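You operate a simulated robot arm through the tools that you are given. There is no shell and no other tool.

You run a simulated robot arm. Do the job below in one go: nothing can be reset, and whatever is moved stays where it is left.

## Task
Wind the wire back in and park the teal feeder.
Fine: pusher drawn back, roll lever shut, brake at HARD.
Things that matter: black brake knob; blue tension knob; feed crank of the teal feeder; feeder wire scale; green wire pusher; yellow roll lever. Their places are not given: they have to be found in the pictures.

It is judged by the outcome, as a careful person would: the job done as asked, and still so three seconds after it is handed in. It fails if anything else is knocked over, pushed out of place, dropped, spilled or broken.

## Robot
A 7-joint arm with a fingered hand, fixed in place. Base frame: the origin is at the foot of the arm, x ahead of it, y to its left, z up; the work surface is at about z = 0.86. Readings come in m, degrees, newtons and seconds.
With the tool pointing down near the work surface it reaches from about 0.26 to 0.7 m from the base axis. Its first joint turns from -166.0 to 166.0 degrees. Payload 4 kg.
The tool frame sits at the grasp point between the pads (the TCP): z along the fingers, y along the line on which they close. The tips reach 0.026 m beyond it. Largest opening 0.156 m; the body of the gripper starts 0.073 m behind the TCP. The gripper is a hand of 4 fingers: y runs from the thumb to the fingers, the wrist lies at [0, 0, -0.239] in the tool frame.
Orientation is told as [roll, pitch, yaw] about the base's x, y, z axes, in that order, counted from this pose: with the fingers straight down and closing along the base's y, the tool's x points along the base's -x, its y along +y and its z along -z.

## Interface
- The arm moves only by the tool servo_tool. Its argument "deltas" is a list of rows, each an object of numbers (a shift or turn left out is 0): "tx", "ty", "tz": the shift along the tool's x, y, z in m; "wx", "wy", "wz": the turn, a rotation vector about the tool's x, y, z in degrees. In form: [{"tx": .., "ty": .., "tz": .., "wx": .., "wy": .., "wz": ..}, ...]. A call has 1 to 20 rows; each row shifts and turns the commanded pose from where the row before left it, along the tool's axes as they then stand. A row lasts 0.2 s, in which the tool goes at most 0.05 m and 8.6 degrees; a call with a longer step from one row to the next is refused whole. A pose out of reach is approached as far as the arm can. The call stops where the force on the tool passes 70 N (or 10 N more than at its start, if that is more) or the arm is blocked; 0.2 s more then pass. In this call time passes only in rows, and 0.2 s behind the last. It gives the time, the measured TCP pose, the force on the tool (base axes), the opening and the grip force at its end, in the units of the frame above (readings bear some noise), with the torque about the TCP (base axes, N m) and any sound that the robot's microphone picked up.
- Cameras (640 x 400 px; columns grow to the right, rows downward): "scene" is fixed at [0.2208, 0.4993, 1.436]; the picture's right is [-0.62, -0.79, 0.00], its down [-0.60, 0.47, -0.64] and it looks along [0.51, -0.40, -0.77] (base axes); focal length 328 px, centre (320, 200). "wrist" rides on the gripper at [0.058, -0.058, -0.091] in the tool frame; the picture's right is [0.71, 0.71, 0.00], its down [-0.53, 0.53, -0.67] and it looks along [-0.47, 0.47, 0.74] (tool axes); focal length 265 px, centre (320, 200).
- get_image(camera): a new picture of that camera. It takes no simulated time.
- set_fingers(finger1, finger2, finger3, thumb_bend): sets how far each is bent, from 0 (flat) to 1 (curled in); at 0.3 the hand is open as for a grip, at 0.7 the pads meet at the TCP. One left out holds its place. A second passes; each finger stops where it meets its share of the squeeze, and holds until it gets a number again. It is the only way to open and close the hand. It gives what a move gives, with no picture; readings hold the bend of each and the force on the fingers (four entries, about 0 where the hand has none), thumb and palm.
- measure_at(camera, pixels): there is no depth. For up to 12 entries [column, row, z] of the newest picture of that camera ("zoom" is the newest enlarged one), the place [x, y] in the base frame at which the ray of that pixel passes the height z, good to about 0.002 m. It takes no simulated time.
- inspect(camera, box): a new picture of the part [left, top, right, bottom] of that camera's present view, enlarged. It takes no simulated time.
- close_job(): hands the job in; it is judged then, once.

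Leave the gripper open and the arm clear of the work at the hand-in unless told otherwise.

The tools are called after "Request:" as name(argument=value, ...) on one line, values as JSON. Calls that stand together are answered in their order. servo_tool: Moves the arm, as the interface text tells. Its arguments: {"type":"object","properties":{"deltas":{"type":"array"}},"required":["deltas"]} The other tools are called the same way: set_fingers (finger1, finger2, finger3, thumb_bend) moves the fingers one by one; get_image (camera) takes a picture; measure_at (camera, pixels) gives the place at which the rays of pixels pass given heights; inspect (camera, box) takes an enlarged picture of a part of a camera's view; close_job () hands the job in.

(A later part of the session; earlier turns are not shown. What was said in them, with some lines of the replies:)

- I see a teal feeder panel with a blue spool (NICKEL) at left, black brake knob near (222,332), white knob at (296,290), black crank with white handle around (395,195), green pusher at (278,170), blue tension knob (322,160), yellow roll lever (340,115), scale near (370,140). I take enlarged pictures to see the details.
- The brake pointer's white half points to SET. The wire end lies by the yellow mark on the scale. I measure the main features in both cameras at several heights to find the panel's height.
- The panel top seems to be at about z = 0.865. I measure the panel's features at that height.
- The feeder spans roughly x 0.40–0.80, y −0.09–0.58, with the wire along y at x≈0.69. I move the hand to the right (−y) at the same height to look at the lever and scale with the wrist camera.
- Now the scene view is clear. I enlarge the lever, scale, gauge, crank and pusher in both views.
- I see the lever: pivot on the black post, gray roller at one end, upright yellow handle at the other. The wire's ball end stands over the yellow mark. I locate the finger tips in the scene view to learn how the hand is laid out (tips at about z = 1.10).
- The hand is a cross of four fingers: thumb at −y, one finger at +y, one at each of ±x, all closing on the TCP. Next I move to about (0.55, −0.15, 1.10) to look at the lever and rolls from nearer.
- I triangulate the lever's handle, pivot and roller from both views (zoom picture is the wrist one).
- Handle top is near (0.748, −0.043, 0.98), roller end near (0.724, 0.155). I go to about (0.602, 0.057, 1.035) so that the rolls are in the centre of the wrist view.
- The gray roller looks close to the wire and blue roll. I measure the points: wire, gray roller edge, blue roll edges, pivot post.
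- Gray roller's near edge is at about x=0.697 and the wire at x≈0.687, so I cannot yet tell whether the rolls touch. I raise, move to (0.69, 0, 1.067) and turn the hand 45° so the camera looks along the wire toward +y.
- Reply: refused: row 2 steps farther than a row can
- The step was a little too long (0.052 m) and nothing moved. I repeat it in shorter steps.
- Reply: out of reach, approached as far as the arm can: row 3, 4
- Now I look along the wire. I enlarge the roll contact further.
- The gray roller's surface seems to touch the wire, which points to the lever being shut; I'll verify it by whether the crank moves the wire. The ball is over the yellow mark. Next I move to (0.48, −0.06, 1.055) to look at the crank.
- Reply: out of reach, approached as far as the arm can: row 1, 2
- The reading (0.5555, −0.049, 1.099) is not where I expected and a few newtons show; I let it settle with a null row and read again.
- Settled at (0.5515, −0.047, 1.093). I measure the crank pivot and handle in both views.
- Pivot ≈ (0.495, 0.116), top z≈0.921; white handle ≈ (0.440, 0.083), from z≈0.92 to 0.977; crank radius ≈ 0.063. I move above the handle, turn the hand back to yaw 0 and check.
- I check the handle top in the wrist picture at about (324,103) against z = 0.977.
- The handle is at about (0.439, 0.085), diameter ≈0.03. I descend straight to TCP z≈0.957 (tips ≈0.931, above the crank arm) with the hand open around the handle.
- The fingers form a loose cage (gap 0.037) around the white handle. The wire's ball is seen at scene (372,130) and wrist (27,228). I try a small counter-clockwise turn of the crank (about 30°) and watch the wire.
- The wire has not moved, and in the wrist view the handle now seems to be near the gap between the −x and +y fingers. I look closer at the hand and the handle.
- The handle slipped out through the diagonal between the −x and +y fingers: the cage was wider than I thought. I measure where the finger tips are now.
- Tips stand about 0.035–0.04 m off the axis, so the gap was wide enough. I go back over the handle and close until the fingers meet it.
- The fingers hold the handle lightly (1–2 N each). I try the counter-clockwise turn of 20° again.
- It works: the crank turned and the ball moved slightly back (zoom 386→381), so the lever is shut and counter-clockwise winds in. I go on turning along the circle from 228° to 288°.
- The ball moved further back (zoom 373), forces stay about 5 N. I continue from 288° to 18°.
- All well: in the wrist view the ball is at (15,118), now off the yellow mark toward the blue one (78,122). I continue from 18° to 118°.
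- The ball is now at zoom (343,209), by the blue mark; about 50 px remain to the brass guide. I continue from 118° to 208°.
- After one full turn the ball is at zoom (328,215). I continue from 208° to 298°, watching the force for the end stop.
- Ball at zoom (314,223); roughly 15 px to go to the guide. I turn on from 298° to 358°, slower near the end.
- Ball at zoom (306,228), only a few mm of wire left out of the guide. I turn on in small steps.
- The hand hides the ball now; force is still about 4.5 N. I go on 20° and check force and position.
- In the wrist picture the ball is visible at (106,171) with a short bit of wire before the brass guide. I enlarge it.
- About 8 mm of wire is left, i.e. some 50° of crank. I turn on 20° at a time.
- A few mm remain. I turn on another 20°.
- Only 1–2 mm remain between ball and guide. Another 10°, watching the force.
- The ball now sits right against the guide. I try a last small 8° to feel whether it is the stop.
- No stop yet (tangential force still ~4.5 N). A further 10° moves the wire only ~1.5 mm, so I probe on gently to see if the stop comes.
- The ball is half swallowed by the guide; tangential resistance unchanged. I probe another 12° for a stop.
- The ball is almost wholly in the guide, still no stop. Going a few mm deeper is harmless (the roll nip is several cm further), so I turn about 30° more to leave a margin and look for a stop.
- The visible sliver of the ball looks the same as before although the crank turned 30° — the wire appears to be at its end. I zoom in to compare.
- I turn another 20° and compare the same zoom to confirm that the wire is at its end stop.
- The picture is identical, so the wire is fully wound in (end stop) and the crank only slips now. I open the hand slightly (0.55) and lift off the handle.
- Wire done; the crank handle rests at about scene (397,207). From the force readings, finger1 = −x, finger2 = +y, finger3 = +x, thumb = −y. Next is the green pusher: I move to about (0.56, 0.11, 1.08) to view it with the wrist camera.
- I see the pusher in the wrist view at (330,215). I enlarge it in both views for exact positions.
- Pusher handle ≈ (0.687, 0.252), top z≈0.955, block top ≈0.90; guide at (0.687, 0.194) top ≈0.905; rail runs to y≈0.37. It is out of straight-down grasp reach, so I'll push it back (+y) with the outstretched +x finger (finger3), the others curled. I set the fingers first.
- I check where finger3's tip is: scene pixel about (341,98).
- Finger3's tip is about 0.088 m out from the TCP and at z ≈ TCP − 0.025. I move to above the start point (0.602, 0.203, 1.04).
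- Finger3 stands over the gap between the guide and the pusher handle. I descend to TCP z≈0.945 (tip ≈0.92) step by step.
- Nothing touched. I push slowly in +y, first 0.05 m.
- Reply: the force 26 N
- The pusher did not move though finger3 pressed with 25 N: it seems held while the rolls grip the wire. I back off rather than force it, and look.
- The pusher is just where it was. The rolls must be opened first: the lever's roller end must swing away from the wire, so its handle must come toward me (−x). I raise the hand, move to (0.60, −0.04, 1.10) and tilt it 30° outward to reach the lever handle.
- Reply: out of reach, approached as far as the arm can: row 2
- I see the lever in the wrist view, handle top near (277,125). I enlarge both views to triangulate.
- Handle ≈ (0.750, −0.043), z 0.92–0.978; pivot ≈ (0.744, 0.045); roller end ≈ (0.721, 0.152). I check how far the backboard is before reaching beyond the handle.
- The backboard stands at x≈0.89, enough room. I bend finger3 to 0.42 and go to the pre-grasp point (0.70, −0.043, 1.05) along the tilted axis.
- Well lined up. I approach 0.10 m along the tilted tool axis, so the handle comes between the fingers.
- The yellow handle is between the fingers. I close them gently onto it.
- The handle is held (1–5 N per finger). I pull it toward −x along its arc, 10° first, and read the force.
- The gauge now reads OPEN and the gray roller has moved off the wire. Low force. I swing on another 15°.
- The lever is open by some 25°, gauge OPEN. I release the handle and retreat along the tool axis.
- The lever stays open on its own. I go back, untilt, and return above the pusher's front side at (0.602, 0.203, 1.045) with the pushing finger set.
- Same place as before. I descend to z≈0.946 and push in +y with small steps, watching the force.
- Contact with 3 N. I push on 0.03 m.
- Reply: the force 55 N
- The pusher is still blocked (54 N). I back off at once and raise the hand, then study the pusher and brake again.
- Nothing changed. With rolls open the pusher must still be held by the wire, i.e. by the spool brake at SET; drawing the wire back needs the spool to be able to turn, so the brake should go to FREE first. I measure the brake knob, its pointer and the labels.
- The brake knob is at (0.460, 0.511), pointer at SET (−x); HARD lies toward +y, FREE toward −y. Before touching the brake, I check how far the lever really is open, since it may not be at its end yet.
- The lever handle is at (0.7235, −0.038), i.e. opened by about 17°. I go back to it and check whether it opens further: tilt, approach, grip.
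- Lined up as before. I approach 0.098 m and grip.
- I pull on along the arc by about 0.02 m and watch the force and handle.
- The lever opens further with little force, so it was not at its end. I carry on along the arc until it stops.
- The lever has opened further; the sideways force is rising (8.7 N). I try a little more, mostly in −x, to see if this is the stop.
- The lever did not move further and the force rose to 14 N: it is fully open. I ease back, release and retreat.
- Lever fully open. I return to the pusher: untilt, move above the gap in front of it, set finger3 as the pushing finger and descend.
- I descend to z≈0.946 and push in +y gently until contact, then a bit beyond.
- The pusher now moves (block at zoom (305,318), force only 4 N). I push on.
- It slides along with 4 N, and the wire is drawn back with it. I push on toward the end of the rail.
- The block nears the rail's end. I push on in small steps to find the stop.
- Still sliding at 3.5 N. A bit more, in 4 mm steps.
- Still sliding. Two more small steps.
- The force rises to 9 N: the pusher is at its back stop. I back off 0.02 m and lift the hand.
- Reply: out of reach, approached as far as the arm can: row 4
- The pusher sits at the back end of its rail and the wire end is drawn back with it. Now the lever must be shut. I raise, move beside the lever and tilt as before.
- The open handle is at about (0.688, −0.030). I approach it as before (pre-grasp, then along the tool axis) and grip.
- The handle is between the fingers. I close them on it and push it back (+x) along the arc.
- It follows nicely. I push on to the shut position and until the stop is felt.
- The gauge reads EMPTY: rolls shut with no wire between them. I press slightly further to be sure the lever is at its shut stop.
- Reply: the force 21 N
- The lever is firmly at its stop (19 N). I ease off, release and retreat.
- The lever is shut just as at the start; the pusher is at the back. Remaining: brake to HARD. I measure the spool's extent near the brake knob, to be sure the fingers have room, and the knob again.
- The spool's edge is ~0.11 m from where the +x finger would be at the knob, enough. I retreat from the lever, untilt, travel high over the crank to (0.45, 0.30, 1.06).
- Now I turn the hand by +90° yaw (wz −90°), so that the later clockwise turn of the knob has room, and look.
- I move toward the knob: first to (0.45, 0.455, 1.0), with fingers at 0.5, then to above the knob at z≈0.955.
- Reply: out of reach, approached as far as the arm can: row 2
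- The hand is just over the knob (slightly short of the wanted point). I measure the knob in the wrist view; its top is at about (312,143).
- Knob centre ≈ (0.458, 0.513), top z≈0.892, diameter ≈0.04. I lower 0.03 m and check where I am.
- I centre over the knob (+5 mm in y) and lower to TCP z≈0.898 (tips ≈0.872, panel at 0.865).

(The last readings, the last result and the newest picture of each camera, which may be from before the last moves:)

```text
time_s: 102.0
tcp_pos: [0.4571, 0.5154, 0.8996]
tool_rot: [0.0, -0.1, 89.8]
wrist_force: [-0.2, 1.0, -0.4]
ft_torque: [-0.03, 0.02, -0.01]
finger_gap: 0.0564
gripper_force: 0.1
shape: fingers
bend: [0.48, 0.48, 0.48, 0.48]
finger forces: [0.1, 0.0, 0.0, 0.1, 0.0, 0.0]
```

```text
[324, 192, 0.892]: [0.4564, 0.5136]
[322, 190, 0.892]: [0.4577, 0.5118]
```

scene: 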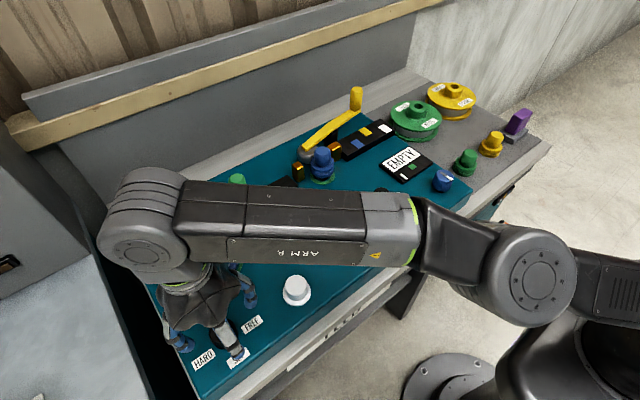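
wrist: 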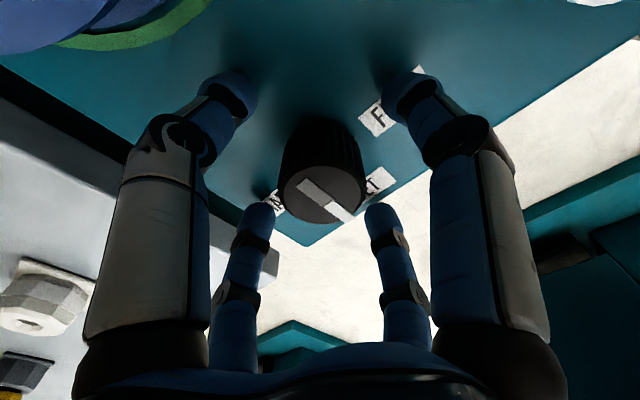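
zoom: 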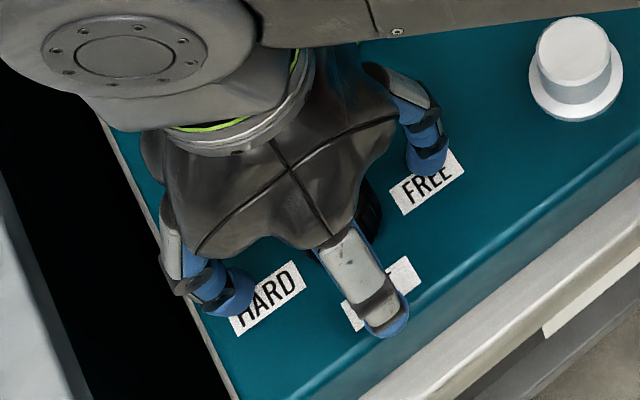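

Well centred (within 2–3 mm). I close the four fingers on the knob.

Request:
set_fingers(finger1=0.66, finger2=0.66, finger3=0.66, thumb_bend=0.66)

Request:
get_image(camera="wrist")

```text
time_s: 103.0
tcp_pos: [0.4581, 0.5149, 0.8999]
tool_rot: [-0.2, 0.0, 89.9]
wrist_force: [3.2, -0.8, 0.3]
ft_torque: [-0.02, -0.1, 0.03]
finger_gap: 0.0244
gripper_force: 11.2
shape: fingers
bend: [0.59, 0.61, 0.61, 0.61]
finger forces: [6.1, 4.8, 4.4, 0.1, 8.3, 0.0]
```

```text
taken
```

wrist: 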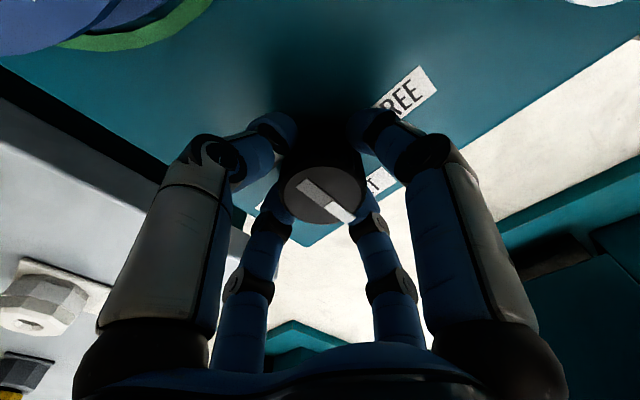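

A firm, light grip (4–8 N). I turn clockwise seen from above (wz +) by 45° and look at the pointer.

Request:
servo_tool(deltas=[{"wz": 7.5}, {"wz": 7.5}, {"wz": 7.5}, {"wz": 7.5}, {"wz": 7.5}, {"wz": 7.5}])

Request:
get_image(camera="wrist")

Request:
inspect(camera="wrist", box=[240, 110, 400, 260])

```text
time_s: 104.4
tcp_pos: [0.4586, 0.5144, 0.9]
tool_rot: [0.0, -0.1, 44.8]
wrist_force: [6.8, 0.2, 2.4]
ft_torque: [0.0, -0.18, 0.08]
finger_gap: 0.0237
gripper_force: 13.4
shape: fingers
bend: [0.6, 0.61, 0.61, 0.61]
finger forces: [5.5, 5.0, 5.9, 0.0, 10.6, 0.0]
```

```text
taken
```

wrist: 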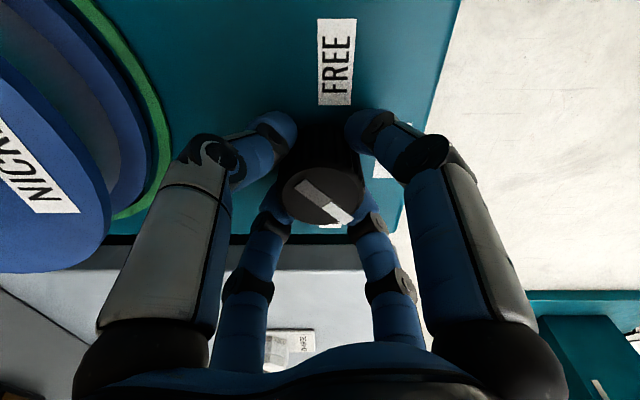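

```text
2.67 times, centred on (320, 185) of wrist
```

zoom: 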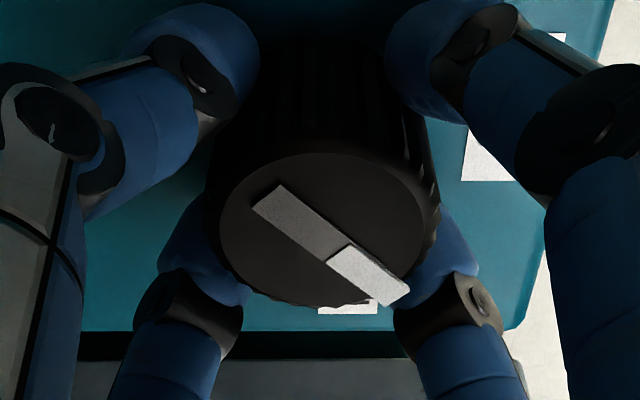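

The knob turns with the hand (pointer unchanged relative to the camera). I turn another 33.75°.

Request:
servo_tool(deltas=[{"wz": 7.5}, {"wz": 7.5}, {"wz": 7.5}, {"wz": 7.5}, {"wz": 3.75}])

Request:
get_image(camera="wrist")

Request:
inspect(camera="wrist", box=[240, 110, 400, 260])

Request:
measure_at(camera="zoom", pixels=[[262, 208, 0.893], [398, 295, 0.893], [330, 250, 0.893]])

```text
time_s: 105.6
tcp_pos: [0.4574, 0.5137, 0.8992]
tool_rot: [-0.1, -0.2, 11.1]
wrist_force: [9.0, -3.9, 6.8]
ft_torque: [-0.12, -0.24, 0.06]
finger_gap: 0.0234
gripper_force: 14.3
shape: fingers
bend: [0.6, 0.61, 0.61, 0.61]
finger forces: [5.3, 5.2, 6.5, 0.1, 10.9, 0.1]
```

```text
taken
```

wrist: 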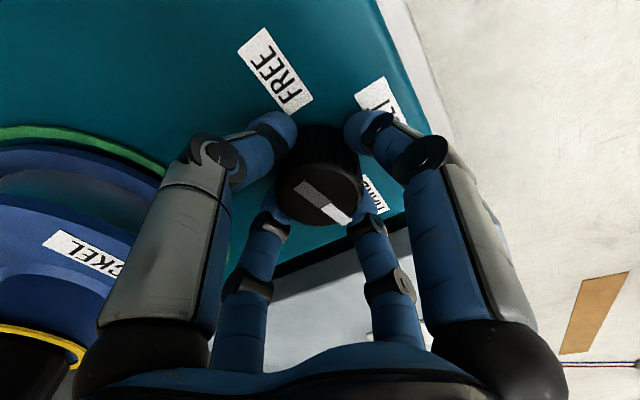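

```text
2.67 times, centred on (320, 185) of wrist
```

zoom: 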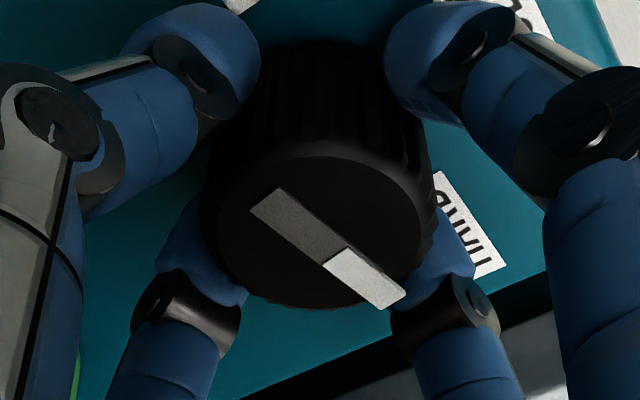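

```text
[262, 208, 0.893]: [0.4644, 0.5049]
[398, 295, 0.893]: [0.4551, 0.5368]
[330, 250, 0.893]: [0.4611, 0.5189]
```

The pointer is now at about 106° and HARD lies at about 97°. I turn another 8° and check.

Request:
servo_tool(deltas=[{"wz": 4.0}, {"wz": 4.0}])

Request:
get_image(camera="wrist")

Request:
inspect(camera="wrist", box=[240, 110, 400, 260])

Request:
measure_at(camera="zoom", pixels=[[262, 205, 0.893], [396, 298, 0.893]])

```text
time_s: 106.2
tcp_pos: [0.4577, 0.5149, 0.8992]
tool_rot: [0.0, -0.1, 3.0]
wrist_force: [8.7, -5.6, 7.6]
ft_torque: [-0.24, -0.25, 0.07]
finger_gap: 0.0237
gripper_force: 14.0
shape: fingers
bend: [0.6, 0.61, 0.61, 0.61]
finger forces: [5.3, 5.0, 6.6, 0.1, 11.5, 0.1]
```

```text
taken
```

wrist: 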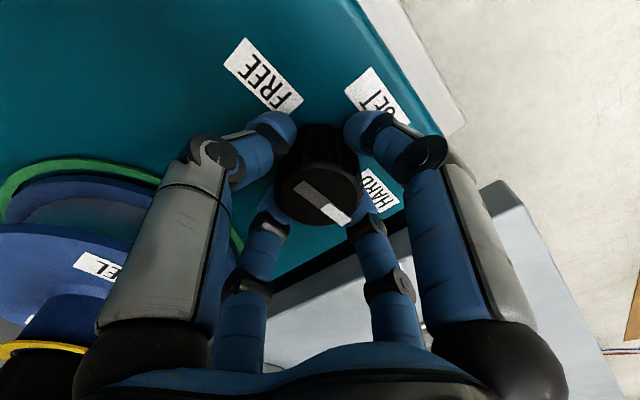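

```text
2.67 times, centred on (320, 185) of wrist
```

zoom: 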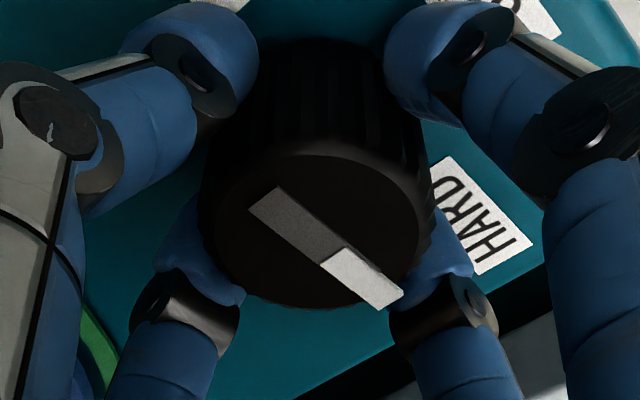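

```text
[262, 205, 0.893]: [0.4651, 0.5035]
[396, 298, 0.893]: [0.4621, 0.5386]
```

The pointer is at about 95°, very close to the HARD label (~97°). I release the knob, lift and move away to check it in the scene view.

Request:
set_fingers(finger1=0.48, finger2=0.48, finger3=0.48, thumb_bend=0.48)

Request:
servo_tool(deltas=[{"tz": -0.03}, {"tz": -0.03, "ty": -0.01}, {"ty": -0.04, "tz": -0.01}, {"ty": -0.04, "tz": -0.02}, {"ty": -0.04, "tz": -0.02}, {"ty": -0.04, "tz": -0.02}, {"ty": -0.04, "tz": -0.02}, {"ty": -0.04}])

Request:
get_image(camera="scene")

Request:
inspect(camera="scene", box=[180, 300, 280, 380])

```text
time_s: 107.2
tcp_pos: [0.4584, 0.5148, 0.8987]
tool_rot: [0.0, 0.0, 3.3]
wrist_force: [-0.9, 0.1, -0.6]
ft_torque: [0.0, -0.02, 0.03]
finger_gap: 0.0563
gripper_force: 0.0
shape: fingers
bend: [0.48, 0.48, 0.48, 0.48]
finger forces: [0.0, 0.2, 0.1, 0.0, 0.0, 0.0]
```

```text
time_s: 109.0
tcp_pos: [0.4719, 0.2633, 1.0496]
tool_rot: [0.0, 0.0, 3.3]
wrist_force: [0.7, 0.0, 0.3]
ft_torque: [0.01, 0.01, -0.05]
finger_gap: 0.0564
gripper_force: 0.1
shape: fingers
bend: [0.48, 0.48, 0.48, 0.48]
finger forces: [0.1, 0.1, 0.0, 0.1, 0.0, 0.0]
```

```text
taken
```

scene: 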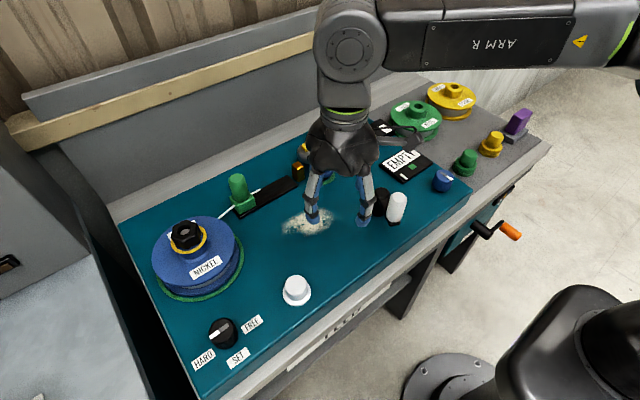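

```text
5.00 times, centred on (230, 340) of scene
```

zoom: 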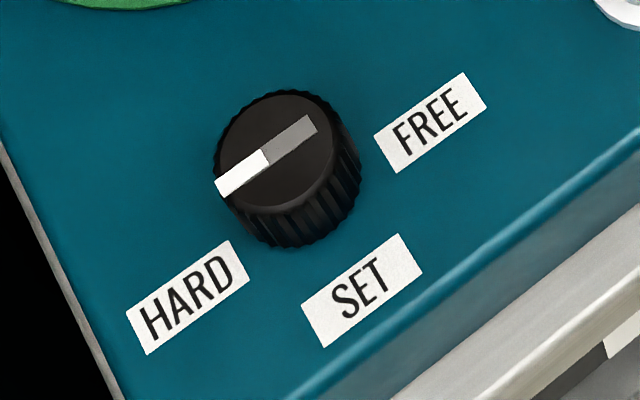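

I measure pointer ends (at z=0.893) and labels (z=0.866) from this enlarged picture to get exact angles.

Request:
measure_at(camera="zoom", pixels=[[310, 125, 0.893], [224, 186, 0.893], [267, 156, 0.893], [275, 150, 0.893], [187, 297, 0.866], [362, 290, 0.866], [430, 122, 0.866], [245, 258, 0.866], [305, 310, 0.866], [375, 135, 0.866]])

```text
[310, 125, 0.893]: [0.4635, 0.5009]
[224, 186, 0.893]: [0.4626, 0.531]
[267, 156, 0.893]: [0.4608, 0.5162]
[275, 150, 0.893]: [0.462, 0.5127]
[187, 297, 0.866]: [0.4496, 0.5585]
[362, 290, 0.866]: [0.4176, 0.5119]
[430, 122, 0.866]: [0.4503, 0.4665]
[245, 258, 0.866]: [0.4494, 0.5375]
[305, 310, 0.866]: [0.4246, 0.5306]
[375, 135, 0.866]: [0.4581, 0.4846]
```

The pointer seems to have gone slightly past the label (about 90–92° against a label at ~100–104°). I look closer to decide on a correction.

Request:
inspect(camera="scene", box=[190, 310, 264, 370])

```text
6.67 times, centred on (227, 340) of scene
```

zoom: 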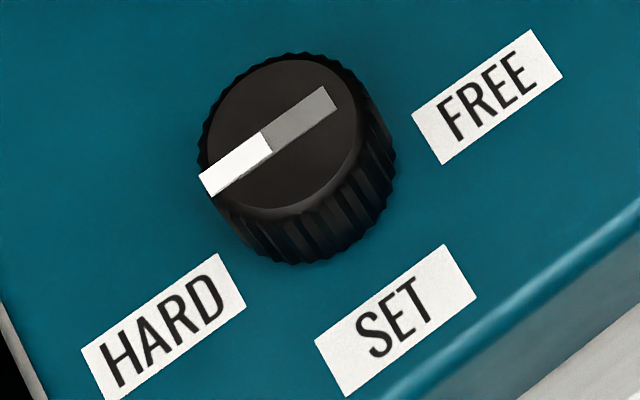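

The pointer lies parallel to base y (≈90–91°), while the HARD label sits at about 103–105° around the knob; it has gone some 13° past. I go back to the knob by the reverse path to correct it.

Request:
servo_tool(deltas=[{"ty": 0.04}, {"ty": 0.04, "tz": 0.02}, {"ty": 0.04, "tz": 0.02}, {"ty": 0.04, "tz": 0.02}, {"ty": 0.04, "tz": 0.02}, {"ty": 0.04, "tz": 0.01}, {"ty": 0.01, "tz": 0.03}])

Request:
get_image(camera="wrist")

Request:
inspect(camera="wrist", box=[240, 60, 400, 220])

```text
time_s: 110.6
tcp_pos: [0.4581, 0.5141, 0.9283]
tool_rot: [-0.1, -0.1, 3.2]
wrist_force: [0.5, -0.5, -0.2]
ft_torque: [-0.05, 0.02, 0.01]
finger_gap: 0.0564
gripper_force: 0.2
shape: fingers
bend: [0.48, 0.48, 0.48, 0.48]
finger forces: [0.0, 0.0, 0.0, 0.0, 0.1, 0.1]
```

```text
taken
```

wrist: 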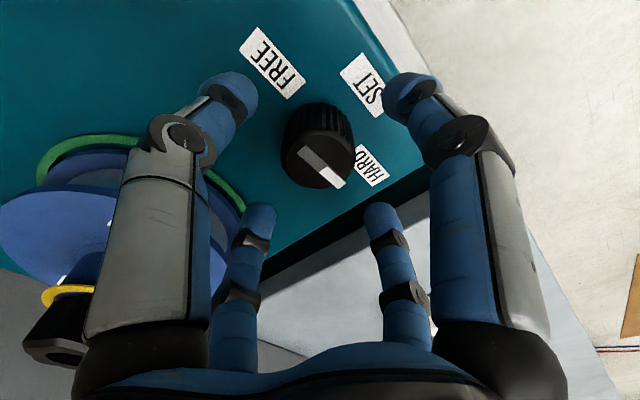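

```text
2.50 times, centred on (320, 140) of wrist
```

zoom: 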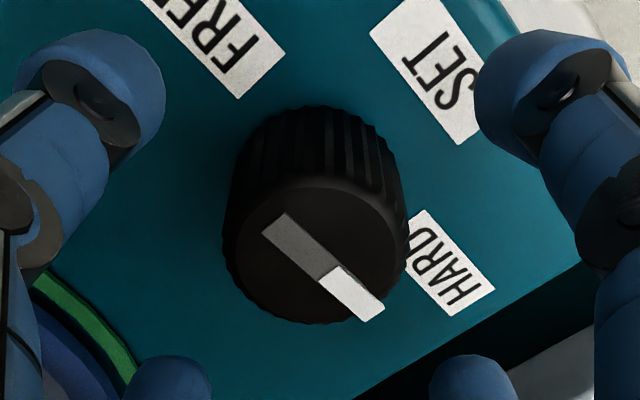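

Request:
measure_at(camera="zoom", pixels=[[275, 222, 0.893], [372, 308, 0.893], [317, 255, 0.893], [447, 264, 0.866], [430, 70, 0.866]])

Request:
measure_at(camera="wrist", pixels=[[272, 62, 0.866], [363, 85, 0.866], [370, 165, 0.866], [320, 158, 0.893]])

```text
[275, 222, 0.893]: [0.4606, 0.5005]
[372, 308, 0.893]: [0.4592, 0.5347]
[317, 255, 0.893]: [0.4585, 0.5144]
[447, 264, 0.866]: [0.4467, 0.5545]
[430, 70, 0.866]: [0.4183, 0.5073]
```

```text
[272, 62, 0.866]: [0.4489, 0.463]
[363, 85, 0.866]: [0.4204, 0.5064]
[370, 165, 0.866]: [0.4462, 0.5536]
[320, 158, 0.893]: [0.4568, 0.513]
```

From this view too: pointer ≈92°, HARD label ≈103°. I descend, grip and turn the knob back counter-clockwise by 13°.

Request:
servo_tool(deltas=[{"tz": 0.015}, {"tz": 0.015}])

Request:
set_fingers(finger1=0.66, finger2=0.66, finger3=0.66, thumb_bend=0.66)

Request:
servo_tool(deltas=[{"wz": -4.5}, {"wz": -4.5}, {"wz": -4.0}])

Request:
inspect(camera="wrist", box=[240, 110, 400, 260])

```text
time_s: 111.2
tcp_pos: [0.4569, 0.5161, 0.8985]
tool_rot: [-0.1, 0.0, 3.2]
wrist_force: [0.2, -0.5, -0.6]
ft_torque: [0.0, -0.01, 0.02]
finger_gap: 0.0564
gripper_force: 0.1
shape: fingers
bend: [0.48, 0.48, 0.48, 0.48]
finger forces: [0.1, 0.1, 0.1, 0.0, 0.0, 0.0]
```

```text
time_s: 112.2
tcp_pos: [0.4579, 0.5131, 0.8987]
tool_rot: [0.0, 0.0, 3.2]
wrist_force: [-0.2, -3.9, -0.4]
ft_torque: [-0.11, 0.0, 0.02]
finger_gap: 0.0233
gripper_force: 11.6
shape: fingers
bend: [0.6, 0.61, 0.6, 0.61]
finger forces: [5.1, 4.7, 5.1, 0.1, 8.4, 0.1]
```

```text
time_s: 113.0
tcp_pos: [0.4583, 0.5137, 0.8988]
tool_rot: [-0.1, 0.1, 16.3]
wrist_force: [-1.6, -5.4, -1.9]
ft_torque: [-0.16, 0.05, -0.02]
finger_gap: 0.0238
gripper_force: 11.3
shape: fingers
bend: [0.61, 0.61, 0.6, 0.61]
finger forces: [5.3, 4.4, 4.9, 0.0, 8.1, 0.0]
```

```text
2.67 times, centred on (320, 185) of wrist
```

zoom: 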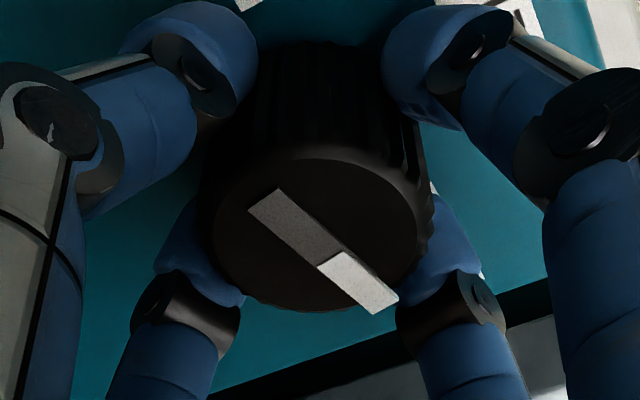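

The knob turned with the hand. I release, lift and move off to check in the scene view.

Request:
set_fingers(finger1=0.48, finger2=0.48, finger3=0.48, thumb_bend=0.48)

Request:
servo_tool(deltas=[{"tz": -0.03}, {"tz": -0.03, "ty": -0.01, "tx": 0.002}, {"ty": -0.04, "tx": 0.01, "tz": -0.01}, {"ty": -0.04, "tx": 0.01, "tz": -0.02}, {"ty": -0.04, "tx": 0.01, "tz": -0.02}, {"ty": -0.04, "tx": 0.01, "tz": -0.02}, {"ty": -0.04, "tx": 0.01, "tz": -0.02}, {"ty": -0.04, "tx": 0.01}])

Request:
inspect(camera="scene", box=[190, 310, 264, 370])

Request:
get_image(camera="scene")

```text
time_s: 114.0
tcp_pos: [0.4577, 0.5138, 0.8992]
tool_rot: [0.0, 0.0, 16.2]
wrist_force: [-0.2, -0.5, -0.2]
ft_torque: [0.01, 0.0, 0.0]
finger_gap: 0.0566
gripper_force: 0.1
shape: fingers
bend: [0.48, 0.48, 0.48, 0.48]
finger forces: [0.0, 0.0, 0.1, 0.1, 0.1, 0.0]
```

```text
time_s: 115.8
tcp_pos: [0.4676, 0.2552, 1.0482]
tool_rot: [-0.1, 0.0, 16.2]
wrist_force: [-1.2, -0.8, -0.6]
ft_torque: [0.03, 0.0, -0.01]
finger_gap: 0.0563
gripper_force: 0.1
shape: fingers
bend: [0.48, 0.48, 0.48, 0.48]
finger forces: [0.1, 0.0, 0.0, 0.0, 0.0, 0.0]
```

```text
6.67 times, centred on (227, 340) of scene
```

zoom: 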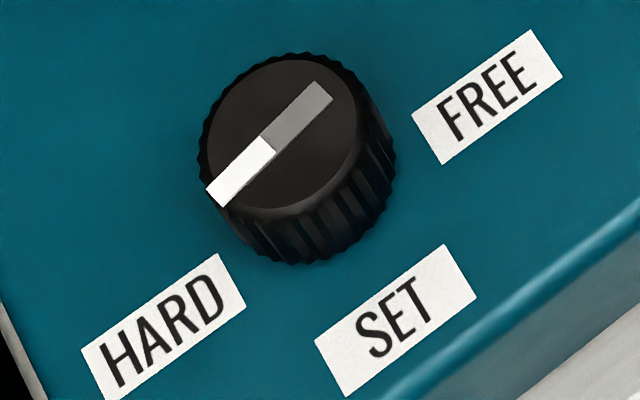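

```text
taken
```

scene: 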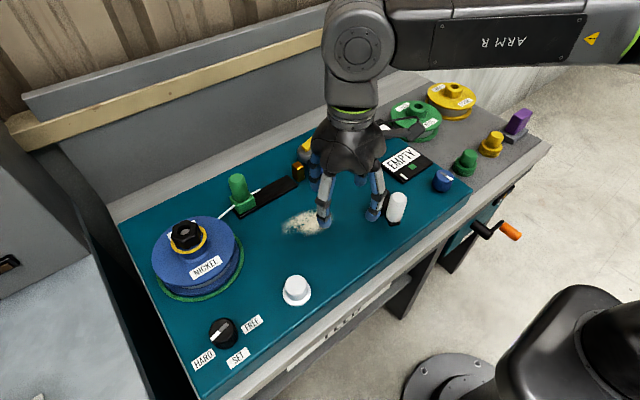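

The pointer now lines up with the HARD label. I raise the arm, turn back to yaw 0, open the hand and move clear to about the start pose.

Request:
servo_tool(deltas=[{"tz": -0.03}, {"tz": -0.03}, {"tz": -0.02}, {"wz": 8.0}, {"wz": 8.0}, {"tx": 0.015, "ty": -0.04}, {"tx": 0.015, "ty": -0.04}, {"tx": 0.015, "ty": -0.04}, {"tx": 0.015, "ty": -0.04}])

Request:
set_fingers(finger1=0.3, finger2=0.3, finger3=0.3, thumb_bend=0.3)

Request:
get_image(camera="scene")

Request:
inspect(camera="scene", box=[200, 80, 400, 250])

Request:
inspect(camera="scene", box=[340, 130, 540, 260])

Request:
get_image(camera="wrist")

```text
time_s: 117.8
tcp_pos: [0.4086, 0.097, 1.1267]
tool_rot: [0.1, 0.1, 0.3]
wrist_force: [1.0, -0.7, -0.4]
ft_torque: [0.07, 0.03, 0.01]
finger_gap: 0.0565
gripper_force: 0.0
shape: fingers
bend: [0.48, 0.48, 0.48, 0.48]
finger forces: [0.1, 0.0, 0.0, 0.1, 0.0, 0.0]
```

```text
time_s: 118.8
tcp_pos: [0.4091, 0.0965, 1.1275]
tool_rot: [0.0, 0.0, 0.2]
wrist_force: [0.1, -0.1, 0.3]
ft_torque: [0.04, 0.0, -0.01]
finger_gap: 0.1063
gripper_force: 0.1
shape: fingers
bend: [0.3, 0.3, 0.3, 0.3]
finger forces: [0.0, 0.0, 0.1, 0.0, 0.0, 0.0]
```

```text
taken
```

scene: 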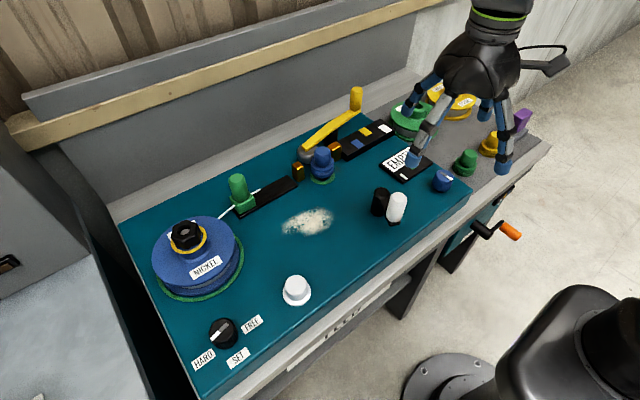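

```text
2.35 times, centred on (300, 165) of scene
```

zoom: 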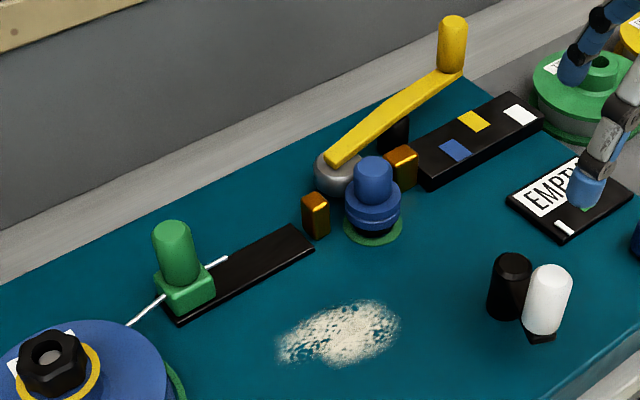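

```text
3.08 times, centred on (440, 195) of scene
```

zoom: 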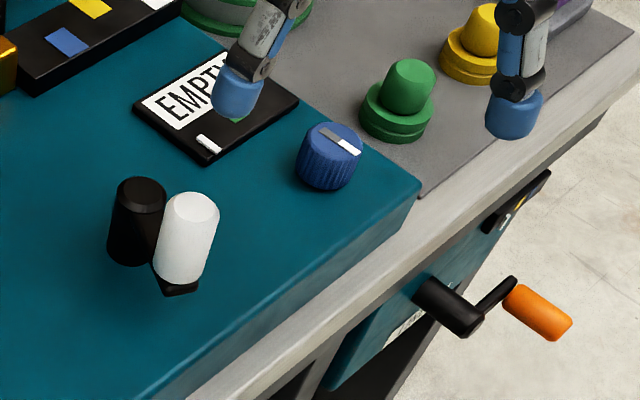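

```text
taken
```

wrist: 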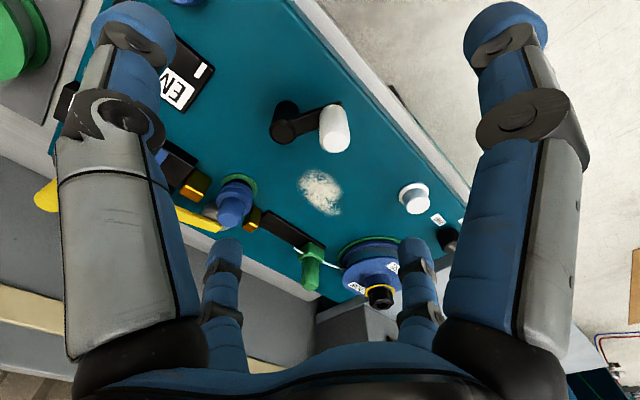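

Checked in the pictures:
- The wire is off the scale and drawn back behind the guide.
- The pusher is at the back end of its rail.
- The roll lever is back in its original shut position and the gauge reads EMPTY.
- The brake pointer is on HARD.
- The tension knob and the spare parts are untouched.
- The hand is open and clear of the work.

I hand the job in.

Request:
close_job()

```text
The job is handed in.
```

The teal feeder is parked and the job is handed in; the judging result has not come back yet. The final pictures show:

- **Wire:** wound back until the crank only slipped. Drawing the pusher back then pulled the wire end out of the rolls. It is off the scale, and a short end shows just in front of the pusher.
- **Pusher:** at the back stop of its rail.
- **Roll lever:** shut against its stop, in the same place as at the start. The gauge reads EMPTY because no wire is left between the rolls.
- **Brake:** the pointer lines up with HARD, within a few degrees. I first turned it about 13° too far and turned it back.

**Lever opened on the way:** the pusher would not move while the rolls were shut, nor with the lever only half open. I pressed on it with up to 54 N before finding this, and saw no damage. I then opened the lever fully, drew the pusher back and shut the lever again.

The tension knob, the white knob, the spare rolls and the spools were not touched. The hand is open and the arm is clear of the work.
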